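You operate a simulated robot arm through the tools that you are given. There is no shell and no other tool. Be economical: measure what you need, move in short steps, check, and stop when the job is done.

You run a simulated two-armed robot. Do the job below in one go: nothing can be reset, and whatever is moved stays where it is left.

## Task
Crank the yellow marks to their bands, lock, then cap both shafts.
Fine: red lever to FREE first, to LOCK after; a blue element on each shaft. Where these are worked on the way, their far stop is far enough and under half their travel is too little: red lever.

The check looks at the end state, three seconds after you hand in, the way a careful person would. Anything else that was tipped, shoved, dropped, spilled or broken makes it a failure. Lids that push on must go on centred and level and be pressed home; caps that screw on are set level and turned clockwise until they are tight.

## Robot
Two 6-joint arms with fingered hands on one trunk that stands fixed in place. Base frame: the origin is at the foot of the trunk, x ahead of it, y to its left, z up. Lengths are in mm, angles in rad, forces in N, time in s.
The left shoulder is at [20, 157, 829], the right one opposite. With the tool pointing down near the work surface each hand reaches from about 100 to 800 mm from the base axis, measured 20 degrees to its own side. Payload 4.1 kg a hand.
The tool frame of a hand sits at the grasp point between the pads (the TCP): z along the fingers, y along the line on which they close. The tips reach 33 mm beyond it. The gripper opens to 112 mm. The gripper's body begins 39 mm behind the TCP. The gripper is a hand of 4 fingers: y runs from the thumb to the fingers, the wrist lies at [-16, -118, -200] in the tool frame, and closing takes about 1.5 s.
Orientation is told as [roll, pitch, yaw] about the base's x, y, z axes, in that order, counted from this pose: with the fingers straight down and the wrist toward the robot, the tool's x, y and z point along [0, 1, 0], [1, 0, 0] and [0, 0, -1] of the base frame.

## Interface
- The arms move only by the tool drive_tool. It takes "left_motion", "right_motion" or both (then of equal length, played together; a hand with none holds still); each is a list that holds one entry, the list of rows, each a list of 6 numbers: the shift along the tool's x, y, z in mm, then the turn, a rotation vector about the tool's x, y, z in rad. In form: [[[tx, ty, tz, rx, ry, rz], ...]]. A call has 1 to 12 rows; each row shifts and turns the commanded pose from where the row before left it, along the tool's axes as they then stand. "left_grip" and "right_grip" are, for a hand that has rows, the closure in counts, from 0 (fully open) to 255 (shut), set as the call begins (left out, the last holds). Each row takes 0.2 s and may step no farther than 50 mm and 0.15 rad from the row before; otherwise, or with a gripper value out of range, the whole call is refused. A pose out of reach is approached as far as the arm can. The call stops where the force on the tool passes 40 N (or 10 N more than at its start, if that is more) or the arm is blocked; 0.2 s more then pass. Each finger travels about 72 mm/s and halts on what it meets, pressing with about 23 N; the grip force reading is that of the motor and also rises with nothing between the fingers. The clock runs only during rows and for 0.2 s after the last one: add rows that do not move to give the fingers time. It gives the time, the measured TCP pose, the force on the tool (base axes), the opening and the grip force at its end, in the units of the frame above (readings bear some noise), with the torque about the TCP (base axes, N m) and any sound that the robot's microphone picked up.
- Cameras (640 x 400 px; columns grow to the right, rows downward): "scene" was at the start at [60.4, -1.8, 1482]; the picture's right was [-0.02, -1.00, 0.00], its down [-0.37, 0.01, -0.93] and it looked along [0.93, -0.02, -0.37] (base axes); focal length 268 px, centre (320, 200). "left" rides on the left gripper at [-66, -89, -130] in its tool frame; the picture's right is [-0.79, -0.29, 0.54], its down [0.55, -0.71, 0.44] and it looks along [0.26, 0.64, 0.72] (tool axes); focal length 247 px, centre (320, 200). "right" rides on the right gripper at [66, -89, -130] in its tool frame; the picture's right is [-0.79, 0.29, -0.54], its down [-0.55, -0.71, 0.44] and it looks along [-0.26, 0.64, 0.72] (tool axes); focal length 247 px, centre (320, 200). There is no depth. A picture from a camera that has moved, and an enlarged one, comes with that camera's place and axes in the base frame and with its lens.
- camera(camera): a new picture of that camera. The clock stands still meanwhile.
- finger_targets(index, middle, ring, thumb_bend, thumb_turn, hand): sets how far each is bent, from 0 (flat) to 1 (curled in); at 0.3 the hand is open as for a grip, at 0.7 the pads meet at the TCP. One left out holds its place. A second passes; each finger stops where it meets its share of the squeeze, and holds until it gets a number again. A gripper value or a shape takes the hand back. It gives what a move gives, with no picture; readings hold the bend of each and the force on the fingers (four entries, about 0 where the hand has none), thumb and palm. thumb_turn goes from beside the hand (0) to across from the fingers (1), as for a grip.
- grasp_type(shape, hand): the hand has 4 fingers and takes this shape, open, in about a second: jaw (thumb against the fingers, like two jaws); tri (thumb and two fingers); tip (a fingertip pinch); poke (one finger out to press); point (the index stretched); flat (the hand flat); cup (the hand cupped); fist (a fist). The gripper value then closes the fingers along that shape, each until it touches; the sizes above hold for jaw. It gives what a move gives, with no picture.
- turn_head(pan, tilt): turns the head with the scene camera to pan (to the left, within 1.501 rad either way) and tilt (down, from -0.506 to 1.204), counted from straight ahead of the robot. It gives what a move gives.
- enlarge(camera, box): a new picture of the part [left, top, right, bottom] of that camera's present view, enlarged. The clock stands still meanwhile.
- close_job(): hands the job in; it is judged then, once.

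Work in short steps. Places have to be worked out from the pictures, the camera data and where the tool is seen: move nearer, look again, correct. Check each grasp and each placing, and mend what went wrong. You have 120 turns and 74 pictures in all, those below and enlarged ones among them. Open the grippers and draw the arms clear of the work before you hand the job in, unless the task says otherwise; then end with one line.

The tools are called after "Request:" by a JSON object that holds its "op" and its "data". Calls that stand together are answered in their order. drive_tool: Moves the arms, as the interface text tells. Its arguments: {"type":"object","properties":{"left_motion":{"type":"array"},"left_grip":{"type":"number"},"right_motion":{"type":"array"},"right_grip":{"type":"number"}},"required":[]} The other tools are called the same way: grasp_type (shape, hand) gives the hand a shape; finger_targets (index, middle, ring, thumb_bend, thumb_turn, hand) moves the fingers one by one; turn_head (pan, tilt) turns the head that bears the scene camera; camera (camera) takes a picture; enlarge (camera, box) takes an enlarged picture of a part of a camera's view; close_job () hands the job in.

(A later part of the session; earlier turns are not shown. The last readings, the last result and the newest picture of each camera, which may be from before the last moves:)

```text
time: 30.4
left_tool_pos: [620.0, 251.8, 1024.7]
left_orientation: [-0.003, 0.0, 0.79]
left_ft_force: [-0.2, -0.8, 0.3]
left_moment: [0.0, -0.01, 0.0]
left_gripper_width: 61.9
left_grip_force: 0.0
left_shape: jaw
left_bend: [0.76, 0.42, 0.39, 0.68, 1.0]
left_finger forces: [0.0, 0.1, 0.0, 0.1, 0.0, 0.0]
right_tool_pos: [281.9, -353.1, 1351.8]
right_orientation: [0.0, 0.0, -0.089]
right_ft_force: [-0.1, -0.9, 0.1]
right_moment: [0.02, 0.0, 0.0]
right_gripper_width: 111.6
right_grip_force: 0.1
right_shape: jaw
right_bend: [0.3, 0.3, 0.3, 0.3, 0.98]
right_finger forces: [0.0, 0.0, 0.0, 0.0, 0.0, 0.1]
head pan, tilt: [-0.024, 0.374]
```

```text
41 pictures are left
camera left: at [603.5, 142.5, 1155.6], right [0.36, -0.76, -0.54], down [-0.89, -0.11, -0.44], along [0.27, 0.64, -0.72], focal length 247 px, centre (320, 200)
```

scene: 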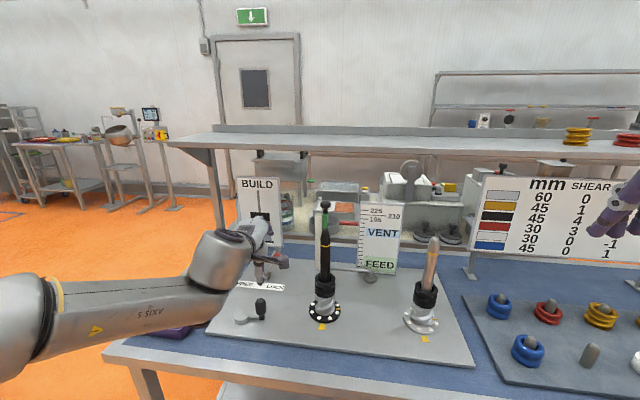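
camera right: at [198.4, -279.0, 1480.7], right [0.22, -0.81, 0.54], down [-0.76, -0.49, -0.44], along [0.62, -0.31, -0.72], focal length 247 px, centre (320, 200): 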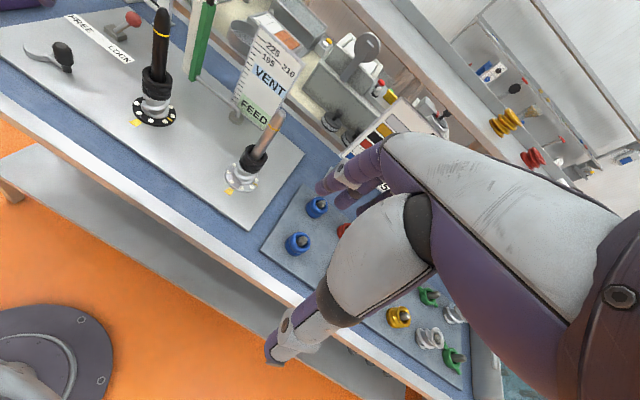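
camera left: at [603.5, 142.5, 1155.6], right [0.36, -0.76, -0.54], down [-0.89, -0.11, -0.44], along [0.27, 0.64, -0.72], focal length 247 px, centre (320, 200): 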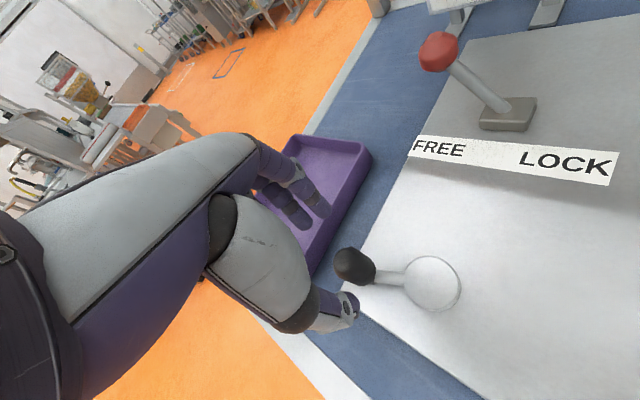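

Knob is directly beneath the TCP. The index is unevenly curled, so I set finger bends evenly to ~0.47, then descend.

Request:
{"op": "finger_targets", "data": {"hand": "left", "index": 0.46, "middle": 0.46, "ring": 0.46, "thumb_bend": 0.46, "thumb_turn": 1.0}}

Request:
{"op": "drive_tool", "data": {"left_motion": [[[0, 0, 35, 0, 0, 0], [0, 0, 33, 0, 0, 0]]]}}

Request:
{"op": "camera", "data": {"camera": "left"}}

```text
time: 31.4
left_tool_pos: [619.4, 252.1, 1025.3]
left_orientation: [-0.004, 0.001, 0.788]
left_ft_force: [0.2, 0.2, 0.4]
left_moment: [0.01, 0.01, -0.01]
left_gripper_width: 68.2
left_grip_force: 0.1
left_shape: fingers
left_bend: [0.46, 0.46, 0.46, 0.46, 1.0]
left_finger forces: [0.1, 0.1, 0.0, 0.0, 0.1, 0.0]
right_tool_pos: [282.7, -352.7, 1351.6]
right_orientation: [0.0, -0.001, -0.087]
right_ft_force: [0.5, 0.3, 0.2]
right_moment: [-0.02, 0.01, 0.01]
right_gripper_width: 111.6
right_grip_force: 0.0
right_shape: jaw
right_bend: [0.3, 0.3, 0.3, 0.3, 0.98]
right_finger forces: [0.1, 0.0, 0.1, 0.0, 0.1, 0.0]
head pan, tilt: [-0.024, 0.374]
```

```text
time: 32.0
left_tool_pos: [620.5, 251.2, 958.1]
left_orientation: [-0.003, 0.001, 0.787]
left_ft_force: [-0.1, 0.1, -0.2]
left_moment: [-0.01, -0.03, 0.03]
left_gripper_width: 68.3
left_grip_force: 0.0
left_shape: fingers
left_bend: [0.46, 0.46, 0.46, 0.46, 1.0]
left_finger forces: [0.0, 0.0, 0.1, 0.0, 0.0, 0.1]
right_tool_pos: [280.4, -352.3, 1352.9]
right_orientation: [0.0, -0.001, -0.087]
right_ft_force: [-0.1, -0.7, -0.1]
right_moment: [-0.01, -0.05, -0.03]
right_gripper_width: 111.7
right_grip_force: 0.0
right_shape: jaw
right_bend: [0.3, 0.3, 0.3, 0.3, 0.98]
right_finger forces: [0.1, 0.0, 0.0, 0.0, 0.1, 0.0]
head pan, tilt: [-0.024, 0.374]
```

```text
40 pictures are left
camera left: at [604.1, 141.7, 1088.9], right [0.36, -0.76, -0.54], down [-0.89, -0.11, -0.44], along [0.27, 0.64, -0.72], focal length 247 px, centre (320, 200)
```

left: 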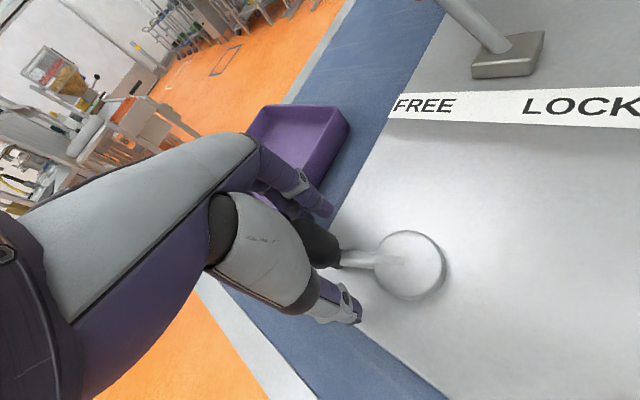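

Knob is caged. I close the fingers to a snug cage.

Request:
{"op": "finger_targets", "data": {"hand": "left", "index": 0.62, "middle": 0.6, "ring": 0.62, "thumb_bend": 0.6}}

Request:
{"op": "enlarge", "data": {"camera": "scene", "box": [280, 250, 480, 350]}}

```text
time: 33.0
left_tool_pos: [621.5, 252.0, 958.8]
left_orientation: [-0.005, 0.001, 0.787]
left_ft_force: [1.1, 0.2, -0.7]
left_moment: [0.0, -0.04, 0.01]
left_gripper_width: 28.1
left_grip_force: 0.6
left_shape: fingers
left_bend: [0.61, 0.6, 0.62, 0.6, 1.0]
left_finger forces: [0.5, 0.0, 0.0, 0.1, 0.0, 0.0]
right_tool_pos: [282.7, -352.0, 1351.4]
right_orientation: [0.0, -0.001, -0.087]
right_ft_force: [-0.5, 0.3, 0.1]
right_moment: [-0.01, 0.01, -0.02]
right_gripper_width: 111.7
right_grip_force: 0.2
right_shape: jaw
right_bend: [0.3, 0.3, 0.3, 0.3, 0.98]
right_finger forces: [0.0, 0.0, 0.0, 0.1, 0.0, 0.0]
head pan, tilt: [-0.024, 0.374]
```

```text
3.20 times, centred on (380, 300) of scene
camera zoom: at [60.4, -1.8, 1482.0], right [-0.02, -1.0, 0.0], down [-0.37, 0.01, -0.93], along [0.93, -0.02, -0.37], focal length 859 px, centre (128, -120)
```

zoom: 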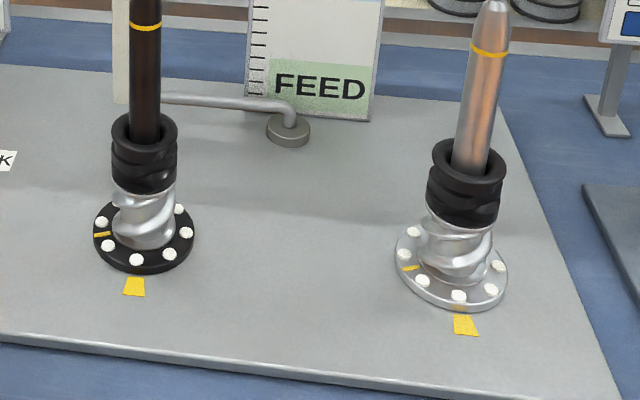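

Light caging contact achieved. I pull the knob counter-clockwise 60° along its arc.

Request:
{"op": "drive_tool", "data": {"left_motion": [[[5.8, -9.8, 0, 0, 0, 0], [3.8, -10.8, 0, 0, 0, 0], [1.4, -11.3, 0, 0, 0, 0], [-1, -11.3, 0, 0, 0, 0], [-3.4, -10.9, 0, 0, 0, 0]]]}}

Request:
{"op": "enlarge", "data": {"camera": "scene", "box": [280, 250, 480, 350]}}

```text
time: 34.2
left_tool_pos: [577.2, 216.9, 957.7]
left_orientation: [-0.004, 0.0, 0.788]
left_ft_force: [-0.6, -1.0, -0.5]
left_moment: [-0.01, -0.01, 0.0]
left_gripper_width: 28.0
left_grip_force: 0.2
left_shape: fingers
left_bend: [0.62, 0.6, 0.62, 0.59, 1.0]
left_finger forces: [0.1, 0.0, 0.1, 0.1, 0.7, 0.0]
right_tool_pos: [281.5, -351.5, 1351.7]
right_orientation: [0.0, -0.001, -0.087]
right_ft_force: [0.6, -0.9, 0.5]
right_moment: [-0.02, 0.02, -0.02]
right_gripper_width: 111.8
right_grip_force: 0.0
right_shape: jaw
right_bend: [0.3, 0.3, 0.3, 0.3, 0.98]
right_finger forces: [0.1, 0.0, 0.1, 0.0, 0.0, 0.1]
head pan, tilt: [-0.024, 0.374]
```

```text
3.20 times, centred on (380, 300) of scene
camera zoom: at [60.4, -1.8, 1482.0], right [-0.02, -1.0, 0.0], down [-0.37, 0.01, -0.93], along [0.93, -0.02, -0.37], focal length 859 px, centre (128, -120)
```

zoom: 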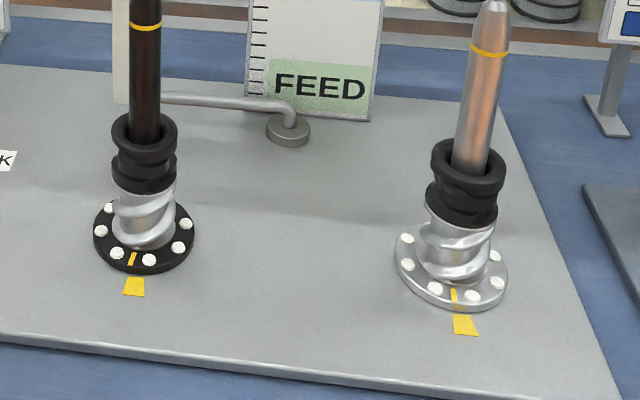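

Smooth, and nearly aligned. I zoom into both flanges to judge the residue.

Request:
{"op": "enlarge", "data": {"camera": "scene", "box": [300, 300, 350, 345]}}

Request:
{"op": "enlarge", "data": {"camera": "scene", "box": [398, 310, 448, 355]}}

```text
8.89 times, centred on (325, 322) of scene
camera zoom: at [60.4, -1.8, 1482.0], right [-0.02, -1.0, 0.0], down [-0.37, 0.01, -0.93], along [0.93, -0.02, -0.37], focal length 2386 px, centre (276, -889)
```

zoom: 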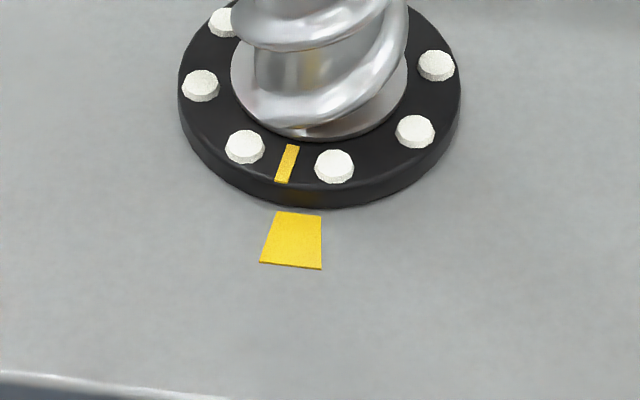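

```text
8.89 times, centred on (423, 332) of scene
camera zoom: at [60.4, -1.8, 1482.0], right [-0.02, -1.0, 0.0], down [-0.37, 0.01, -0.93], along [0.93, -0.02, -0.37], focal length 2386 px, centre (-596, -978)
```

zoom: 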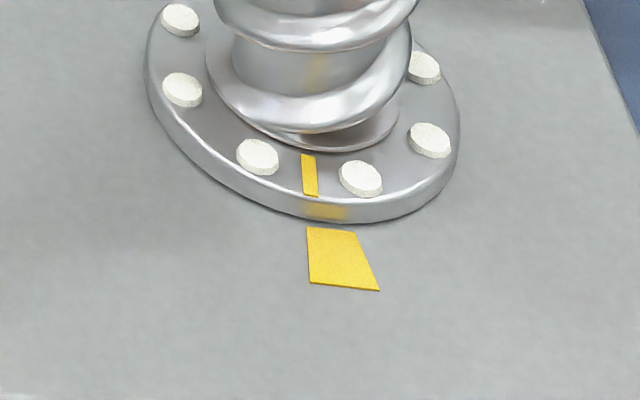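

About 7° more counter-clockwise is needed on both. I make that small move.

Request:
{"op": "drive_tool", "data": {"left_motion": [[[-1.4, -3.2, 0, 0, 0, 0], [-1.5, -3.2, 0, 0, 0, 0], [0, 0, 0, 0, 0, 0]]]}}

Request:
{"op": "enlarge", "data": {"camera": "scene", "box": [300, 300, 350, 345]}}

Request:
{"op": "enlarge", "data": {"camera": "scene", "box": [398, 310, 448, 355]}}

```text
time: 35.0
left_tool_pos: [574.8, 210.3, 958.6]
left_orientation: [-0.004, 0.001, 0.788]
left_ft_force: [0.0, 0.2, -0.6]
left_moment: [0.04, -0.01, 0.01]
left_gripper_width: 27.8
left_grip_force: 0.0
left_shape: fingers
left_bend: [0.61, 0.6, 0.62, 0.6, 1.0]
left_finger forces: [0.3, 0.0, 0.0, 0.0, 0.1, 0.0]
right_tool_pos: [282.1, -353.1, 1353.0]
right_orientation: [0.0, 0.001, -0.087]
right_ft_force: [-0.6, -0.1, 0.3]
right_moment: [0.0, -0.01, 0.0]
right_gripper_width: 111.7
right_grip_force: 0.0
right_shape: jaw
right_bend: [0.3, 0.3, 0.3, 0.3, 0.98]
right_finger forces: [0.1, 0.0, 0.0, 0.0, 0.0, 0.1]
head pan, tilt: [-0.024, 0.374]
```

```text
8.89 times, centred on (325, 322) of scene
camera zoom: at [60.4, -1.8, 1482.0], right [-0.02, -1.0, 0.0], down [-0.37, 0.01, -0.93], along [0.93, -0.02, -0.37], focal length 2386 px, centre (276, -889)
```

zoom: 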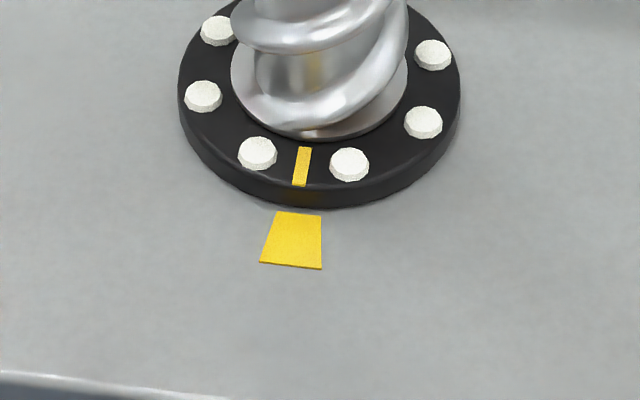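

```text
8.89 times, centred on (423, 332) of scene
camera zoom: at [60.4, -1.8, 1482.0], right [-0.02, -1.0, 0.0], down [-0.37, 0.01, -0.93], along [0.93, -0.02, -0.37], focal length 2386 px, centre (-596, -978)
```

zoom: 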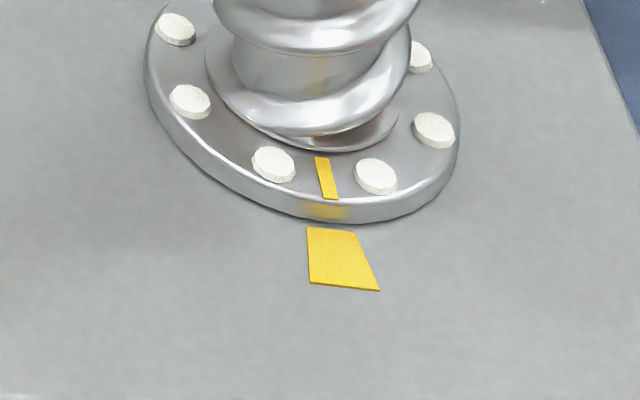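

Both marks line up with their bands. I open the fingers and lift straight up, without disturbing the knob.

Request:
{"op": "finger_targets", "data": {"hand": "left", "index": 0.44, "middle": 0.44, "ring": 0.44, "thumb_bend": 0.44}}

Request:
{"op": "drive_tool", "data": {"left_motion": [[[0, 0, -30, 0, 0, 0], [0, 0, -40, 0, 0, 0], [0, 0, -40, 0, 0, 0], [0, 0, -40, 0, 0, 0], [0, 0, 0, 0, 0, 0.131], [0, 0, 0, 0, 0, 0.131], [0, 0, 0, 0, 0, 0.131], [0, 0, 0, 0, 0, 0.131], [0, 0, 0, 0, 0, 0.131], [0, 0, 0, 0, 0, 0.131]]]}}

Request:
{"op": "enlarge", "data": {"camera": "scene", "box": [200, 210, 480, 350]}}

```text
time: 36.0
left_tool_pos: [575.1, 210.8, 958.6]
left_orientation: [-0.002, -0.001, 0.788]
left_ft_force: [-0.2, 0.5, 0.4]
left_moment: [-0.02, 0.01, -0.01]
left_gripper_width: 73.9
left_grip_force: 0.1
left_shape: fingers
left_bend: [0.44, 0.44, 0.44, 0.44, 0.99]
left_finger forces: [0.0, 0.0, 0.0, 0.0, 0.0, 0.0]
right_tool_pos: [281.9, -352.5, 1353.1]
right_orientation: [0.0, -0.001, -0.087]
right_ft_force: [-0.2, -0.8, 0.4]
right_moment: [-0.01, -0.02, -0.01]
right_gripper_width: 111.7
right_grip_force: 0.0
right_shape: jaw
right_bend: [0.3, 0.3, 0.3, 0.3, 0.98]
right_finger forces: [0.0, 0.1, 0.0, 0.1, 0.0, 0.0]
head pan, tilt: [-0.024, 0.374]
```

```text
time: 38.2
left_tool_pos: [574.4, 210.1, 1107.3]
left_orientation: [0.0, -0.002, -0.001]
left_ft_force: [0.9, -0.6, 0.3]
left_moment: [0.01, 0.02, 0.03]
left_gripper_width: 73.9
left_grip_force: 0.1
left_shape: fingers
left_bend: [0.44, 0.44, 0.44, 0.44, 0.99]
left_finger forces: [0.0, 0.1, 0.0, 0.0, 0.0, 0.1]
right_tool_pos: [281.4, -353.3, 1351.4]
right_orientation: [0.001, 0.001, -0.087]
right_ft_force: [-0.3, -0.2, 0.7]
right_moment: [0.0, 0.0, 0.05]
right_gripper_width: 111.8
right_grip_force: 0.0
right_shape: jaw
right_bend: [0.3, 0.3, 0.3, 0.3, 0.98]
right_finger forces: [0.1, 0.0, 0.0, 0.0, 0.0, 0.0]
head pan, tilt: [-0.024, 0.374]
```

```text
2.29 times, centred on (340, 280) of scene
camera zoom: at [60.4, -1.9, 1482.0], right [-0.02, -1.0, 0.0], down [-0.37, 0.01, -0.93], along [0.93, -0.02, -0.37], focal length 614 px, centre (274, 17)
```

zoom: 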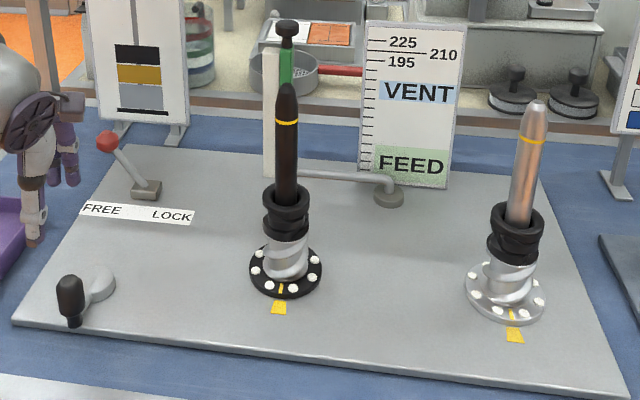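

Marks still on the bands. Now back to the red lever: pitch the hand forward and approach the ball at ≈(817,220,990).

Request:
{"op": "grasp_type", "data": {"hand": "left", "shape": "jaw"}}

Request:
{"op": "drive_tool", "data": {"left_motion": [[[0, 0, 0, -0.13, 0, 0], [0, 0, 0, -0.13, 0, 0], [0, 0, 0, -0.13, 0, 0], [0, 0, 0, -0.13, 0, 0], [2.5, 38, 0, 0, 0, 0], [2.5, 38, 0, 0, 0, 0], [2.5, 38, 0, 0, 0, 0], [2.5, 38, 0, 0, 0, 0], [0, 0, 45, 0, 0, 0], [0, 0, 45, 0, 0, 0], [0, 0, 45, 0, 0, 0]]]}}

Request:
{"op": "camera", "data": {"camera": "left"}}

```text
time: 39.1
left_tool_pos: [575.7, 211.0, 1106.5]
left_orientation: [-0.002, -0.002, 0.002]
left_ft_force: [0.9, 0.5, 0.0]
left_moment: [0.01, 0.0, 0.03]
left_gripper_width: 111.6
left_grip_force: 0.0
left_shape: jaw
left_bend: [0.3, 0.3, 0.3, 0.3, 0.98]
left_finger forces: [0.0, 0.1, 0.1, 0.0, 0.0, 0.0]
right_tool_pos: [281.7, -352.5, 1350.9]
right_orientation: [0.001, -0.001, -0.088]
right_ft_force: [-0.4, -0.1, 0.6]
right_moment: [-0.02, 0.0, 0.02]
right_gripper_width: 111.6
right_grip_force: 0.1
right_shape: jaw
right_bend: [0.3, 0.3, 0.3, 0.3, 0.98]
right_finger forces: [0.0, 0.0, 0.1, 0.0, 0.1, 0.1]
head pan, tilt: [-0.024, 0.374]
```

```text
time: 41.5
left_tool_pos: [770.6, 221.7, 1065.3]
left_orientation: [-0.002, -0.524, 0.002]
left_ft_force: [-0.2, -0.3, -0.2]
left_moment: [0.01, -0.01, 0.0]
left_gripper_width: 111.9
left_grip_force: 0.0
left_shape: jaw
left_bend: [0.3, 0.3, 0.3, 0.3, 0.98]
left_finger forces: [0.0, 0.0, 0.0, 0.0, 0.1, 0.0]
right_tool_pos: [281.3, -352.6, 1352.9]
right_orientation: [0.0, 0.0, -0.088]
right_ft_force: [0.1, -0.6, 0.8]
right_moment: [0.02, -0.02, -0.03]
right_gripper_width: 111.7
right_grip_force: 0.0
right_shape: jaw
right_bend: [0.3, 0.3, 0.3, 0.3, 0.98]
right_finger forces: [0.0, 0.0, 0.0, 0.0, 0.1, 0.0]
head pan, tilt: [-0.024, 0.374]
```

```text
32 pictures are left
camera left: at [629.1, 156.1, 1135.0], right [0.02, -0.79, -0.61], down [-0.4, 0.55, -0.73], along [0.92, 0.26, -0.3], focal length 247 px, centre (320, 200)
```

left: 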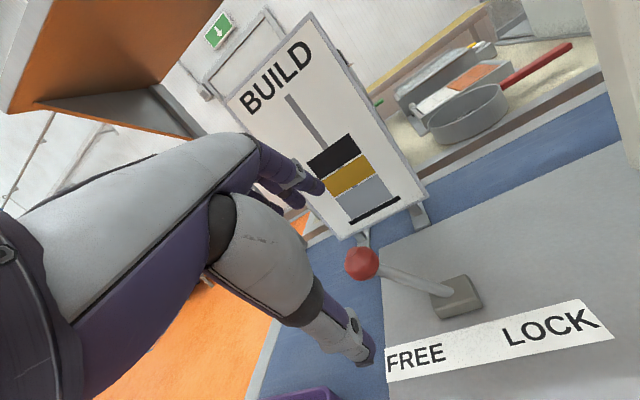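

Ball at ≈(817,218,998). I advance, close, and will then carry it toward LOCK.

Request:
{"op": "drive_tool", "data": {"left_motion": [[[-1.5, 3, 28, 0, 0, 0], [-1.5, 3, 28, 0, 0, 0], [0, 0, 26, 0, 0, 0]]]}}

Request:
{"op": "drive_tool", "data": {"left_motion": [[[0, 0, 0, 0, 0, 0], [0, 0, 0, 0, 0, 0], [0, 0, 0, 0, 0, 0], [0, 0, 0, 0, 0, 0], [0, 0, 0, 0, 0, 0], [0, 0, 0, 0, 0, 0], [0, 0, 0, 0, 0, 0]]], "left_grip": 255}}

Request:
{"op": "drive_tool", "data": {"left_motion": [[[-16, 3.5, -6, 0, 0, 0], [-18, 1.5, -2.6, 0, 0, 0], [-19, 0, 0, 0, 0, 0], [-19, -1.5, 2.6, 0, 0, 0], [-17, -3.5, 6, 0, 0, 0], [-10, -2.5, 5, 0, 0, 0]]]}}

Request:
{"op": "camera", "data": {"camera": "left"}}

```text
time: 42.3
left_tool_pos: [818.4, 219.5, 997.4]
left_orientation: [-0.003, -0.522, 0.002]
left_ft_force: [0.0, 0.0, 0.5]
left_moment: [0.03, 0.01, 0.0]
left_gripper_width: 111.8
left_grip_force: 0.1
left_shape: jaw
left_bend: [0.3, 0.3, 0.3, 0.3, 0.98]
left_finger forces: [0.0, 0.0, 0.1, 0.0, 0.0, 0.1]
right_tool_pos: [281.4, -353.4, 1352.4]
right_orientation: [0.001, 0.001, -0.089]
right_ft_force: [-1.0, -0.9, 0.4]
right_moment: [-0.01, -0.03, -0.01]
right_gripper_width: 111.7
right_grip_force: 0.0
right_shape: jaw
right_bend: [0.3, 0.3, 0.3, 0.3, 0.98]
right_finger forces: [0.1, 0.0, 0.1, 0.0, 0.0, 0.0]
head pan, tilt: [-0.024, 0.374]
```

```text
time: 43.9
left_tool_pos: [817.9, 219.1, 995.8]
left_orientation: [-0.002, -0.517, 0.0]
left_ft_force: [-0.3, -2.3, -7.3]
left_moment: [-0.02, 0.01, -0.05]
left_gripper_width: 13.1
left_grip_force: 22.4
left_shape: jaw
left_bend: [0.75, 0.71, 0.7, 0.78, 1.0]
left_finger forces: [11.0, 2.4, 0.0, 0.0, 18.9, 0.1]
right_tool_pos: [282.3, -351.9, 1351.6]
right_orientation: [-0.002, -0.001, -0.088]
right_ft_force: [-0.3, 0.4, 0.3]
right_moment: [0.0, -0.02, -0.01]
right_gripper_width: 111.9
right_grip_force: 0.0
right_shape: jaw
right_bend: [0.3, 0.3, 0.3, 0.3, 0.98]
right_finger forces: [0.0, 0.0, 0.1, 0.0, 0.0, 0.1]
head pan, tilt: [-0.024, 0.374]
```

```text
time: 45.4
left_tool_pos: [822.5, 134.9, 998.7]
left_orientation: [0.001, -0.537, 0.022]
left_ft_force: [-12.9, 19.6, 3.2]
left_moment: [0.03, 0.12, -0.5]
left_gripper_width: 12.0
left_grip_force: 22.9
left_shape: jaw
left_bend: [0.76, 0.7, 0.7, 0.81, 1.0]
left_finger forces: [0.1, 0.0, 0.1, 0.0, 22.1, 0.1]
right_tool_pos: [280.8, -352.0, 1353.4]
right_orientation: [0.0, -0.003, -0.086]
right_ft_force: [-0.6, -1.1, -0.2]
right_moment: [0.01, 0.0, -0.04]
right_gripper_width: 112.1
right_grip_force: 0.1
right_shape: jaw
right_bend: [0.3, 0.3, 0.3, 0.3, 0.98]
right_finger forces: [0.1, 0.0, 0.0, 0.0, 0.0, 0.0]
head pan, tilt: [-0.024, 0.374]
stopped in row 6 (left hand): the force on the tool passed its limit at 41 N (the readings are from after the stop); the commanded pose is now the measured one
```

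```text
31 pictures are left
camera left: at [680.6, 64.3, 1065.1], right [0.05, -0.79, -0.61], down [-0.4, 0.54, -0.74], along [0.91, 0.28, -0.29], focal length 247 px, centre (320, 200)
```

left: 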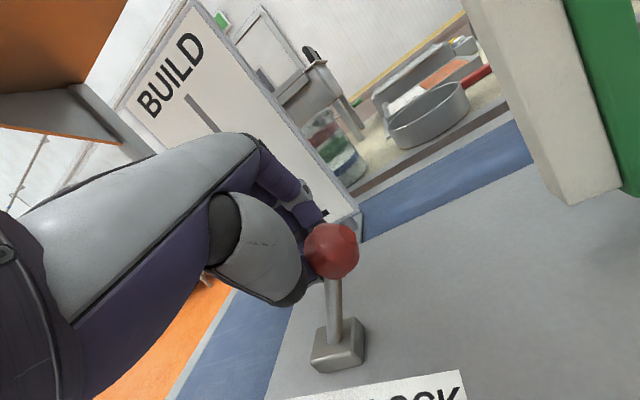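

Ball is back at its LOCK position (y≈121, as at the start). I open, retreat, and park the left arm clear.

Request:
{"op": "drive_tool", "data": {"left_motion": [[[0, 0, 0, 0, 0, 0], [0, 0, 0, 0, 0, 0], [0, 0, 0, 0, 0, 0], [0, 0, 0, 0, 0, 0], [0, 0, 0, 0, 0, 0], [0, 0, 0, 0, 0, 0], [0, 0, -40, 0, 0, 0], [0, 0, -40, 0, 0, 0], [0, 0, -40, 0, 0, 0], [10, -20, -30, 0, 0, 0], [10, -30, -30, 0, 0, 0], [10, -30, -20, 0, 0, 0]]], "left_grip": 0}}

Request:
{"op": "drive_tool", "data": {"left_motion": [[[20, -30, -10, 0.13, 0, 0], [20, -35, -10, 0.13, 0, 0], [20, -35, -10, 0.13, 0, 0], [20, -35, -10, 0.13, 0, 0], [20, -40, 0, 0, 0, 0], [20, -40, 0, 0, 0, 0]]], "right_motion": [[[0, 30, 0, 0, 0, 0], [0, 30, 10, 0, 0, 0], [0, 30, 20, 0, 0, 0], [0, 30, 20, 0, 0, 0], [0, 30, 20, 0, 0, 0], [0, 30, 20, 0, 0, 0]]]}}

Request:
{"op": "enlarge", "data": {"camera": "scene", "box": [200, 210, 480, 350]}}

Request:
{"op": "camera", "data": {"camera": "right"}}

```text
time: 48.0
left_tool_pos: [648.8, 154.7, 1129.8]
left_orientation: [0.0, -0.532, 0.016]
left_ft_force: [0.1, 1.0, 0.0]
left_moment: [0.01, 0.02, -0.01]
left_gripper_width: 111.6
left_grip_force: 0.1
left_shape: jaw
left_bend: [0.3, 0.3, 0.3, 0.3, 0.98]
left_finger forces: [0.0, 0.0, 0.1, 0.0, 0.0, 0.0]
right_tool_pos: [283.1, -353.1, 1351.5]
right_orientation: [0.001, 0.001, -0.087]
right_ft_force: [0.3, -0.7, 0.5]
right_moment: [0.04, 0.03, -0.01]
right_gripper_width: 111.6
right_grip_force: 0.1
right_shape: jaw
right_bend: [0.3, 0.3, 0.3, 0.3, 0.98]
right_finger forces: [0.0, 0.1, 0.0, 0.0, 0.1, 0.0]
head pan, tilt: [-0.024, 0.374]
```

```text
time: 49.4
left_tool_pos: [428.5, 272.5, 1123.6]
left_orientation: [0.001, -0.011, 0.015]
left_ft_force: [1.3, -0.1, -0.4]
left_moment: [0.03, -0.01, 0.01]
left_gripper_width: 111.9
left_grip_force: 0.0
left_shape: jaw
left_bend: [0.3, 0.3, 0.3, 0.3, 0.98]
left_finger forces: [0.1, 0.0, 0.0, 0.0, 0.1, 0.1]
right_tool_pos: [460.9, -370.5, 1260.8]
right_orientation: [0.001, 0.0, -0.087]
right_ft_force: [-0.4, -0.5, 0.1]
right_moment: [0.01, -0.04, -0.01]
right_gripper_width: 111.7
right_grip_force: 0.2
right_shape: jaw
right_bend: [0.3, 0.3, 0.3, 0.3, 0.98]
right_finger forces: [0.1, 0.1, 0.0, 0.0, 0.0, 0.0]
head pan, tilt: [-0.024, 0.374]
```

```text
2.29 times, centred on (340, 280) of scene
camera zoom: at [60.5, -2.1, 1482.0], right [-0.02, -1.0, 0.0], down [-0.37, 0.01, -0.93], along [0.93, -0.02, -0.37], focal length 614 px, centre (274, 17)
```

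zoom: 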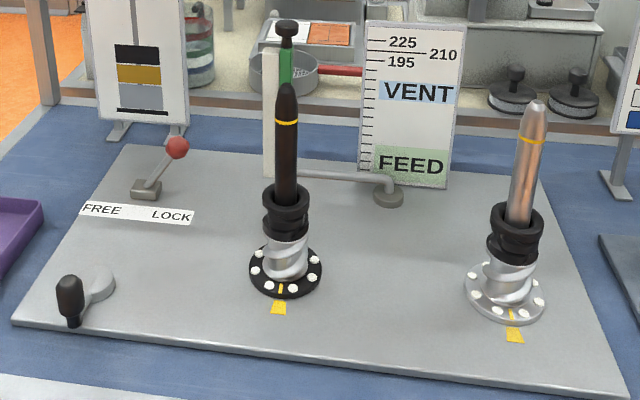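

```text
29 pictures are left
camera right: at [377.9, -297.0, 1389.1], right [0.22, -0.81, 0.54], down [-0.76, -0.49, -0.44], along [0.62, -0.31, -0.72], focal length 247 px, centre (320, 200)
```

right: 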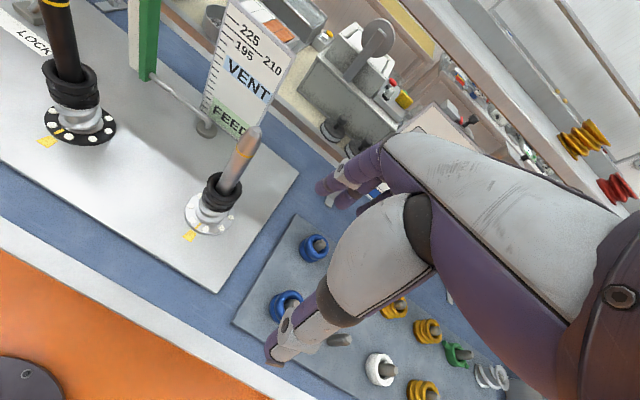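

Lever is at LOCK, marks aligned. Before picking a ring I test whether the right hand (tool down) can reach above the shaft tops (≈z 1165) at TCP ≈1240.

Request:
{"op": "drive_tool", "data": {"right_motion": [[[14, 30, 0, 0, 0, -0.087], [17, 30, 0, 0, 0, 0], [17, 30, 0, 0, 0, 0], [17, 30, 0, 0, 0, 0], [17, 28, 0, 0, 0, 0]]]}}

Request:
{"op": "camera", "data": {"camera": "right"}}

```text
time: 50.6
left_tool_pos: [428.7, 272.1, 1123.9]
left_orientation: [0.001, -0.013, 0.014]
left_ft_force: [-0.1, 0.0, -0.5]
left_moment: [0.03, -0.03, -0.02]
left_gripper_width: 111.9
left_grip_force: 0.2
left_shape: jaw
left_bend: [0.3, 0.3, 0.3, 0.3, 0.98]
left_finger forces: [0.0, 0.0, 0.1, 0.0, 0.0, 0.1]
right_tool_pos: [593.0, -291.6, 1253.2]
right_orientation: [0.0, 0.001, 0.0]
right_ft_force: [-0.6, -0.8, 0.1]
right_moment: [-0.01, -0.04, 0.01]
right_gripper_width: 111.7
right_grip_force: 0.1
right_shape: jaw
right_bend: [0.3, 0.3, 0.3, 0.3, 0.98]
right_finger forces: [0.0, 0.1, 0.0, 0.0, 0.1, 0.0]
right hand out of reach, approached as far as the arm can: row 5
head pan, tilt: [-0.024, 0.374]
```

```text
28 pictures are left
camera right: at [503.9, -225.3, 1381.5], right [0.29, -0.79, 0.54], down [-0.71, -0.55, -0.44], along [0.64, -0.26, -0.72], focal length 247 px, centre (320, 200)
```

right: 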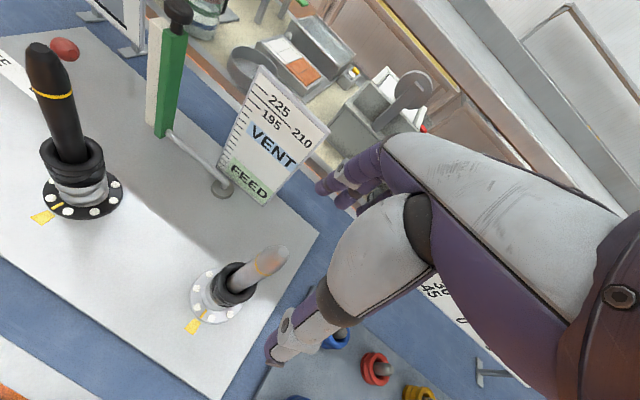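

Shaft tips confirmed: left (652,−27), right (610,−284), z≈1165; reach limit found (slight tilt will help on the left). Now I go over the nearer blue ring, estimated (510,−497).

Request:
{"op": "drive_tool", "data": {"right_motion": [[[-34, -14, 29, 0, 0, 0], [-34, -14, 29, 0, 0, 0], [-34, -14, 29, 0, 0, 0], [-34, -14, 29, 0, 0, 0], [-34, -14, 29, 0, 0, 0], [-34, -14, 29, 0, 0, 0], [0, 0, 0, 0, 0, 0.13], [0, 0, 0, 0, 0, 0.13], [0, 0, 0, 0, 0, 0.13]]]}}

Request:
{"op": "camera", "data": {"camera": "right"}}

Request:
{"op": "enlarge", "data": {"camera": "scene", "box": [460, 250, 640, 400]}}

```text
time: 52.6
left_tool_pos: [428.4, 271.4, 1123.6]
left_orientation: [-0.001, -0.013, 0.014]
left_ft_force: [0.1, -0.1, -0.3]
left_moment: [0.02, 0.03, -0.04]
left_gripper_width: 111.7
left_grip_force: 0.1
left_shape: jaw
left_bend: [0.3, 0.3, 0.3, 0.3, 0.98]
left_finger forces: [0.0, 0.0, 0.0, 0.0, 0.0, 0.0]
right_tool_pos: [510.9, -496.2, 1078.8]
right_orientation: [-0.001, -0.001, -0.391]
right_ft_force: [1.1, 0.0, -0.3]
right_moment: [-0.05, 0.0, 0.0]
right_gripper_width: 111.4
right_grip_force: 0.0
right_shape: jaw
right_bend: [0.3, 0.3, 0.3, 0.3, 0.98]
right_finger forces: [0.1, 0.0, 0.0, 0.1, 0.0, 0.1]
head pan, tilt: [-0.024, 0.374]
```

```text
27 pictures are left
camera right: at [452.7, -401.1, 1206.8], right [-0.04, -0.84, 0.54], down [-0.87, -0.24, -0.44], along [0.5, -0.48, -0.72], focal length 247 px, centre (320, 200)
```

right: 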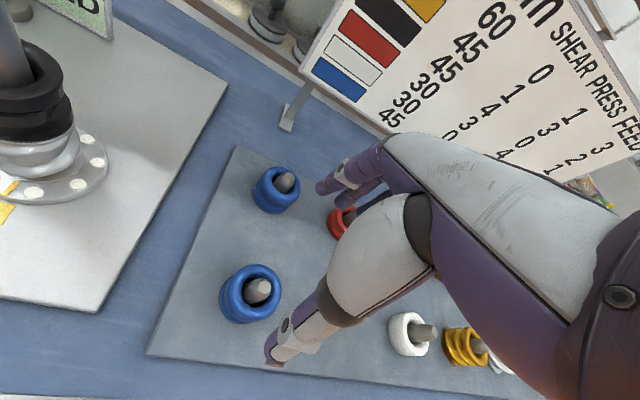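

```text
2.67 times, centred on (550, 325) of scene
camera zoom: at [60.4, -1.9, 1482.0], right [-0.02, -1.0, 0.0], down [-0.37, 0.01, -0.93], along [0.93, -0.02, -0.37], focal length 716 px, centre (-293, -133)
```

zoom: 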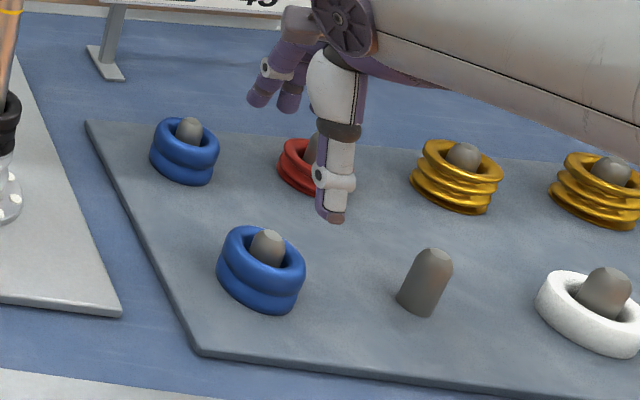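

Peg axis solved at (501,−488), tip z 963; mat z≈896, ring ≈74 mm OD, 45 tall with clear hole. I centre and lower to TCP z≈952, then close.

Request:
{"op": "drive_tool", "data": {"right_motion": [[[3.6, -12.3, 0, 0, 0, 0], [0, 0, 40, 0, 0, 0], [0, 0, 40, 0, 0, 0], [0, 0, 30, 0, 0, 0], [0, 0, 17, 0, 0, 0]]]}}

Request:
{"op": "drive_tool", "data": {"right_motion": [[[0, 0, 0, 0, 0, 0], [0, 0, 0, 0, 0, 0], [0, 0, 0, 0, 0, 0], [0, 0, 0, 0, 0, 0], [0, 0, 0, 0, 0, 0], [0, 0, 0, 0, 0, 0], [0, 0, 0, 0, 0, 0]]], "right_grip": 255}}

Request:
{"op": "camera", "data": {"camera": "right"}}

```text
time: 53.8
left_tool_pos: [429.9, 272.6, 1123.9]
left_orientation: [0.0, -0.013, 0.014]
left_ft_force: [-0.4, 0.0, 0.4]
left_moment: [-0.02, 0.01, 0.0]
left_gripper_width: 112.2
left_grip_force: 0.1
left_shape: jaw
left_bend: [0.3, 0.3, 0.3, 0.3, 0.98]
left_finger forces: [0.0, 0.0, 0.1, 0.0, 0.1, 0.0]
right_tool_pos: [498.4, -488.6, 950.9]
right_orientation: [0.002, -0.001, -0.388]
right_ft_force: [-0.1, -1.0, 0.5]
right_moment: [-0.04, 0.0, -0.02]
right_gripper_width: 111.9
right_grip_force: 0.0
right_shape: jaw
right_bend: [0.3, 0.3, 0.3, 0.3, 0.98]
right_finger forces: [0.0, 0.0, 0.0, 0.0, 0.1, 0.0]
head pan, tilt: [-0.024, 0.374]
```

```text
time: 55.4
left_tool_pos: [428.9, 271.2, 1123.0]
left_orientation: [0.0, -0.012, 0.014]
left_ft_force: [-0.1, 0.1, 0.3]
left_moment: [0.0, 0.01, -0.05]
left_gripper_width: 111.8
left_grip_force: 0.1
left_shape: jaw
left_bend: [0.3, 0.3, 0.3, 0.3, 0.98]
left_finger forces: [0.1, 0.1, 0.0, 0.1, 0.0, 0.0]
right_tool_pos: [499.3, -489.2, 951.6]
right_orientation: [-0.001, 0.0, -0.389]
right_ft_force: [0.1, 0.0, 1.0]
right_moment: [0.01, -0.02, 0.0]
right_gripper_width: 47.1
right_grip_force: 23.0
right_shape: jaw
right_bend: [0.76, 0.46, 0.49, 0.73, 1.0]
right_finger forces: [12.6, 6.8, 0.0, 0.0, 19.6, 0.0]
head pan, tilt: [-0.024, 0.374]
```

```text
25 pictures are left
camera right: at [441.7, -394.0, 1080.2], right [-0.04, -0.84, 0.54], down [-0.87, -0.24, -0.44], along [0.5, -0.48, -0.72], focal length 247 px, centre (320, 200)
```

right: 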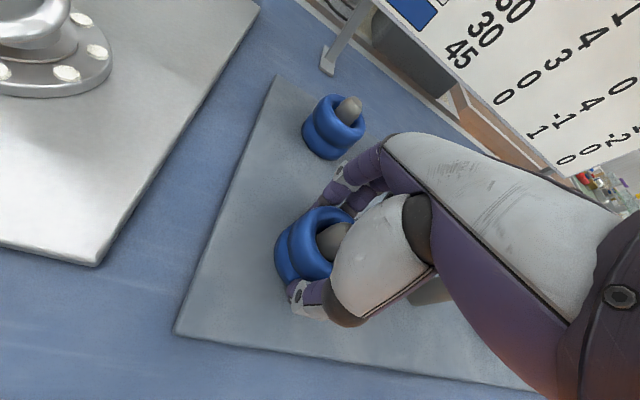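

Gripped (thumb ≈20 N). I lift slowly off the peg and check how the ring sits.

Request:
{"op": "drive_tool", "data": {"right_motion": [[[0, 0, -15, 0, 0, 0], [0, 0, -25, 0, 0, 0], [0, 0, -30, 0, 0, 0], [0, 0, -40, 0, 0, 0], [0, 0, 0, 0, 0, 0]]]}}

Request:
{"op": "camera", "data": {"camera": "right"}}

Request:
{"op": "enlarge", "data": {"camera": "scene", "box": [460, 230, 620, 350]}}

```text
time: 56.6
left_tool_pos: [429.6, 271.6, 1123.4]
left_orientation: [-0.001, -0.013, 0.014]
left_ft_force: [0.6, 0.4, 0.9]
left_moment: [0.0, 0.0, 0.01]
left_gripper_width: 111.8
left_grip_force: 0.0
left_shape: jaw
left_bend: [0.3, 0.3, 0.3, 0.3, 0.98]
left_finger forces: [0.0, 0.0, 0.0, 0.0, 0.0, 0.0]
right_tool_pos: [498.7, -486.8, 1063.1]
right_orientation: [0.0, 0.003, -0.388]
right_ft_force: [-0.3, -0.1, -2.2]
right_moment: [0.01, 0.01, 0.01]
right_gripper_width: 47.0
right_grip_force: 22.8
right_shape: jaw
right_bend: [0.76, 0.46, 0.49, 0.73, 1.0]
right_finger forces: [12.8, 7.0, 0.0, 0.0, 19.5, 0.1]
head pan, tilt: [-0.024, 0.374]
```

```text
24 pictures are left
camera right: at [442.2, -393.1, 1191.3], right [-0.04, -0.84, 0.54], down [-0.87, -0.24, -0.43], along [0.5, -0.48, -0.72], focal length 247 px, centre (320, 200)
```

right: 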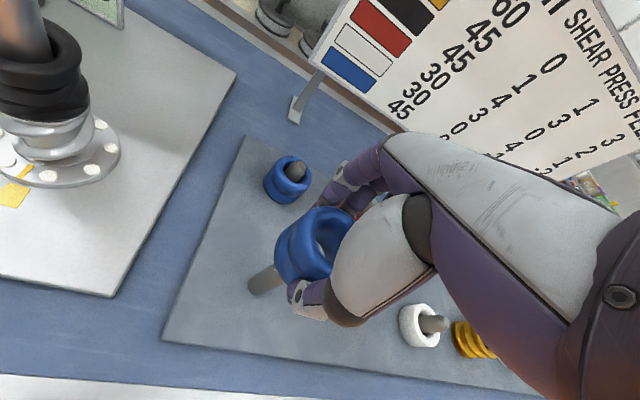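

```text
3.33 times, centred on (540, 290) of scene
camera zoom: at [60.5, -1.9, 1482.0], right [-0.02, -1.0, 0.0], down [-0.37, 0.01, -0.93], along [0.93, -0.02, -0.37], focal length 895 px, centre (-413, -100)
```

zoom: 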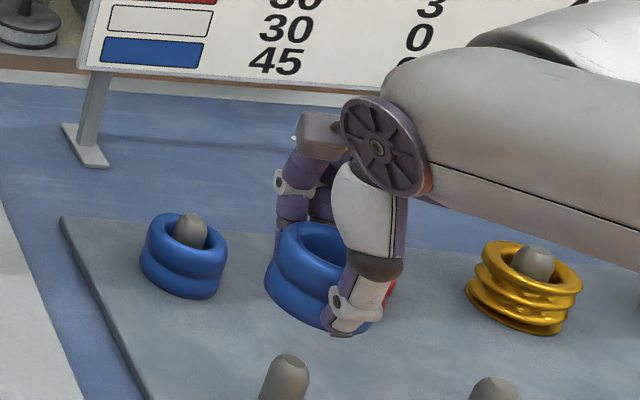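

Ring is level and centred on the TCP within a few mm. I lift to 1240 and travel above the right shaft (610,−284).

Request:
{"op": "drive_tool", "data": {"right_motion": [[[0, 0, -45, 0, 0, 0], [0, 0, -45, 0, 0, 0], [0, 0, -45, 0, 0, 0], [0, 0, -42, 0, 0, 0], [46, 5, 0, 0, 0, 0], [46, 5, 0, 0, 0, 0], [46, 5, 0, 0, 0, 0], [46, 5, 0, 0, 0, 0], [46, 5, 0, 0, 0, 0], [0, 0, 0, 0, 0, 0]]]}}

Request:
{"op": "camera", "data": {"camera": "right"}}

Request:
{"op": "enlarge", "data": {"camera": "scene", "box": [370, 190, 490, 280]}}

```text
time: 58.8
left_tool_pos: [430.1, 272.2, 1123.5]
left_orientation: [0.001, -0.011, 0.015]
left_ft_force: [0.3, -1.2, 0.5]
left_moment: [0.02, -0.02, 0.02]
left_gripper_width: 111.8
left_grip_force: 0.0
left_shape: jaw
left_bend: [0.3, 0.3, 0.3, 0.3, 0.98]
left_finger forces: [0.1, 0.0, 0.0, 0.0, 0.0, 0.0]
right_tool_pos: [611.8, -283.1, 1236.7]
right_orientation: [0.001, 0.001, -0.391]
right_ft_force: [-0.1, -0.5, -1.7]
right_moment: [0.02, 0.02, 0.02]
right_gripper_width: 46.7
right_grip_force: 22.9
right_shape: jaw
right_bend: [0.76, 0.46, 0.49, 0.73, 1.0]
right_finger forces: [12.8, 7.1, 0.0, 0.0, 19.4, 0.1]
head pan, tilt: [-0.024, 0.374]
```

```text
22 pictures are left
camera right: at [554.4, -189.4, 1366.0], right [-0.04, -0.84, 0.54], down [-0.87, -0.24, -0.44], along [0.5, -0.48, -0.72], focal length 247 px, centre (320, 200)
```

right: 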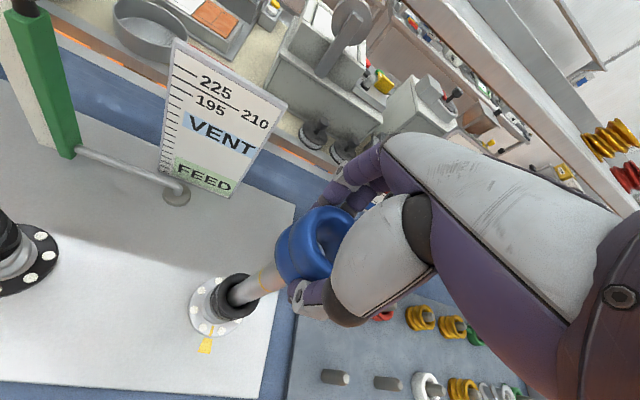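

```text
4.44 times, centred on (430, 235) of scene
camera zoom: at [60.4, -2.0, 1482.0], right [-0.02, -1.0, 0.0], down [-0.37, 0.01, -0.93], along [0.93, -0.02, -0.37], focal length 1193 px, centre (-169, 44)
```

zoom: 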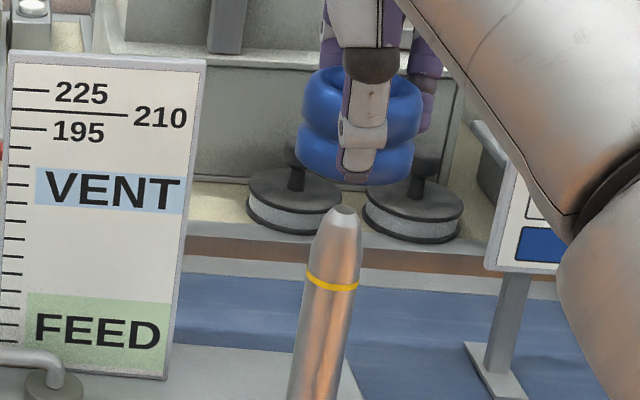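

Scene and wrist views agree that the ring sits over the shaft within ~2 mm. I lower 60 mm first.

Request:
{"op": "drive_tool", "data": {"right_motion": [[[0, -1, 20, 0, 0, 0], [0, 0, 20, 0, 0, 0], [0, 0, 20, 0, 0, 0], [0, 0, 0, 0, 0, 0]]]}}

Request:
{"op": "enlarge", "data": {"camera": "scene", "box": [370, 210, 490, 300]}}

```text
time: 59.8
left_tool_pos: [428.4, 271.8, 1123.5]
left_orientation: [0.0, -0.012, 0.014]
left_ft_force: [0.2, 0.4, 0.5]
left_moment: [0.01, 0.0, 0.04]
left_gripper_width: 111.8
left_grip_force: 0.0
left_shape: jaw
left_bend: [0.3, 0.3, 0.3, 0.3, 0.98]
left_finger forces: [0.0, 0.0, 0.1, 0.0, 0.0, 0.0]
right_tool_pos: [608.4, -285.4, 1178.4]
right_orientation: [0.0, 0.0, -0.392]
right_ft_force: [0.5, -0.7, -1.8]
right_moment: [0.03, 0.02, 0.02]
right_gripper_width: 46.8
right_grip_force: 22.9
right_shape: jaw
right_bend: [0.76, 0.46, 0.49, 0.73, 1.0]
right_finger forces: [12.8, 6.9, 0.0, 0.0, 19.3, 0.1]
head pan, tilt: [-0.024, 0.374]
```

```text
4.44 times, centred on (430, 255) of scene
camera zoom: at [60.4, -1.9, 1482.0], right [-0.02, -1.0, 0.0], down [-0.37, 0.01, -0.93], along [0.93, -0.02, -0.37], focal length 1193 px, centre (-169, -44)
```

zoom: 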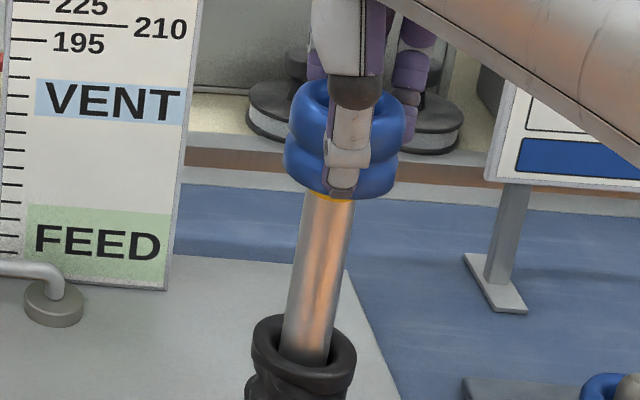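

Ring encircles the shaft with no contact force. I lower 40 mm more (palm still clears the tip), then release so it slides down to the black element.

Request:
{"op": "drive_tool", "data": {"right_motion": [[[0, 0, 14, 0, 0, 0], [0, 0, 14, 0, 0, 0], [0, 0, 11, 0, 0, 0]]]}}

Request:
{"op": "drive_tool", "data": {"right_motion": [[[0, 0, 0, 0, 0, 0], [0, 0, 0, 0, 0, 0], [0, 0, 0, 0, 0, 0], [0, 0, 0, 0, 0, 0], [0, 0, 0, 0, 0, 0], [0, 0, 0, 0, 0, 0], [0, 0, 0, 0, 0, 0]]], "right_grip": 0}}

Request:
{"op": "enlarge", "data": {"camera": "scene", "box": [370, 210, 490, 300]}}

```text
time: 60.6
left_tool_pos: [428.9, 271.8, 1123.3]
left_orientation: [0.0, -0.01, 0.015]
left_ft_force: [0.1, 0.2, 0.4]
left_moment: [0.0, -0.01, 0.05]
left_gripper_width: 112.0
left_grip_force: 0.1
left_shape: jaw
left_bend: [0.3, 0.3, 0.3, 0.3, 0.98]
left_finger forces: [0.1, 0.0, 0.1, 0.0, 0.0, 0.0]
right_tool_pos: [609.2, -283.7, 1140.9]
right_orientation: [-0.001, 0.002, -0.39]
right_ft_force: [-0.6, -1.0, -1.6]
right_moment: [-0.04, 0.0, 0.0]
right_gripper_width: 47.1
right_grip_force: 22.9
right_shape: jaw
right_bend: [0.76, 0.46, 0.49, 0.73, 1.0]
right_finger forces: [12.8, 7.0, 0.0, 0.0, 19.2, 0.0]
head pan, tilt: [-0.024, 0.374]
```

```text
time: 62.2
left_tool_pos: [428.7, 273.0, 1124.3]
left_orientation: [0.0, -0.012, 0.014]
left_ft_force: [0.1, -0.1, -0.2]
left_moment: [0.01, 0.04, 0.01]
left_gripper_width: 111.8
left_grip_force: 0.0
left_shape: jaw
left_bend: [0.3, 0.3, 0.3, 0.3, 0.98]
left_finger forces: [0.0, 0.0, 0.0, 0.1, 0.1, 0.0]
right_tool_pos: [609.7, -285.6, 1142.1]
right_orientation: [0.0, 0.0, -0.389]
right_ft_force: [-0.7, -0.2, 0.0]
right_moment: [-0.02, -0.02, -0.01]
right_gripper_width: 111.6
right_grip_force: 0.0
right_shape: jaw
right_bend: [0.3, 0.3, 0.3, 0.3, 0.98]
right_finger forces: [0.0, 0.0, 0.0, 0.0, 0.0, 0.1]
head pan, tilt: [-0.024, 0.374]
```

```text
4.44 times, centred on (430, 255) of scene
camera zoom: at [60.4, -1.8, 1482.0], right [-0.02, -1.0, 0.0], down [-0.37, 0.01, -0.93], along [0.93, -0.02, -0.37], focal length 1193 px, centre (-169, -44)
```

zoom: 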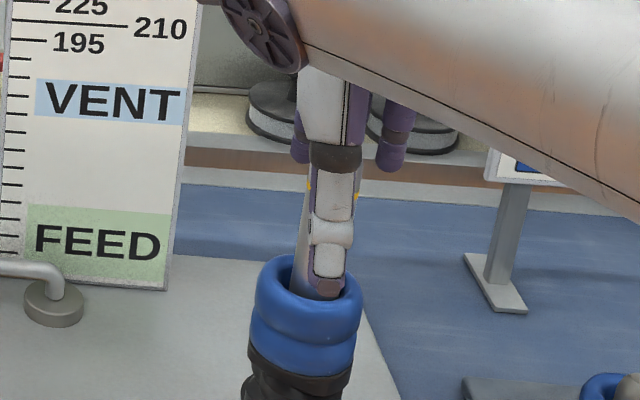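

Ring slid down and sits on the black element. I lift clear and go to the second blue ring, estimated peg (638,−510).

Request:
{"op": "drive_tool", "data": {"right_motion": [[[0, 0, -35, 0, 0, 0], [0, 0, -35, 0, 0, 0], [0, 0, -35, 0, 0, 0], [-40, 22, 0, 0, 0, 0], [-40, 22, 0, 0, 0, 0], [-40, 22, 0, 0, 0, 0], [-40, 22, 0, 0, 0, 0], [-38, 23, 0, 0, 0, 0], [0, 0, 45, 0, 0, 0], [0, 0, 45, 0, 0, 0], [0, 0, 45, 0, 0, 0], [0, 0, 45, 0, 0, 0]]]}}

Request:
{"op": "camera", "data": {"camera": "right"}}

Request:
{"op": "enlarge", "data": {"camera": "scene", "box": [380, 230, 580, 350]}}

```text
time: 64.8
left_tool_pos: [428.5, 271.8, 1123.9]
left_orientation: [0.0, -0.011, 0.014]
left_ft_force: [-0.8, -0.1, 0.5]
left_moment: [0.0, 0.03, -0.01]
left_gripper_width: 111.6
left_grip_force: 0.1
left_shape: jaw
left_bend: [0.3, 0.3, 0.3, 0.3, 0.98]
left_finger forces: [0.1, 0.0, 0.1, 0.0, 0.1, 0.1]
right_tool_pos: [595.3, -475.4, 1022.7]
right_orientation: [0.0, -0.003, -0.391]
right_ft_force: [-1.0, -0.5, 0.2]
right_moment: [-0.02, -0.02, -0.01]
right_gripper_width: 111.8
right_grip_force: 0.1
right_shape: jaw
right_bend: [0.3, 0.3, 0.3, 0.3, 0.98]
right_finger forces: [0.0, 0.0, 0.0, 0.0, 0.1, 0.1]
right hand out of reach, approached as far as the arm can: row 4, 5, 6, 7, 8
head pan, tilt: [-0.024, 0.374]
```

```text
18 pictures are left
camera right: at [537.2, -379.8, 1151.0], right [-0.04, -0.84, 0.54], down [-0.87, -0.24, -0.44], along [0.5, -0.48, -0.72], focal length 247 px, centre (320, 200)
```

right: 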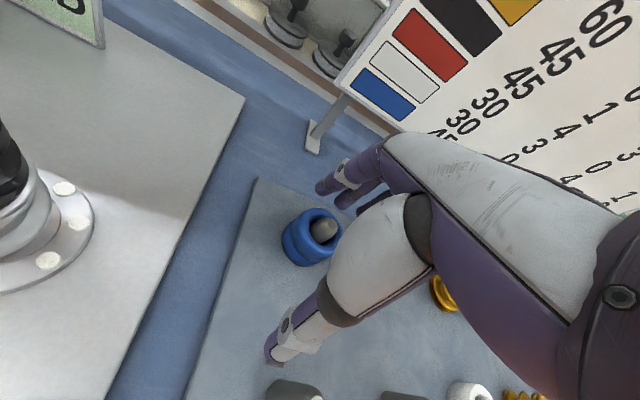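

```text
3.20 times, centred on (480, 290) of scene
camera zoom: at [60.1, -1.7, 1482.0], right [-0.02, -1.0, 0.0], down [-0.37, 0.01, -0.93], along [0.93, -0.02, -0.37], focal length 859 px, centre (-192, -88)
```

zoom: 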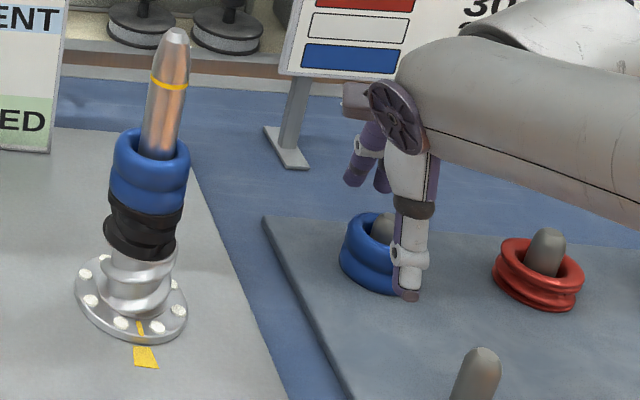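

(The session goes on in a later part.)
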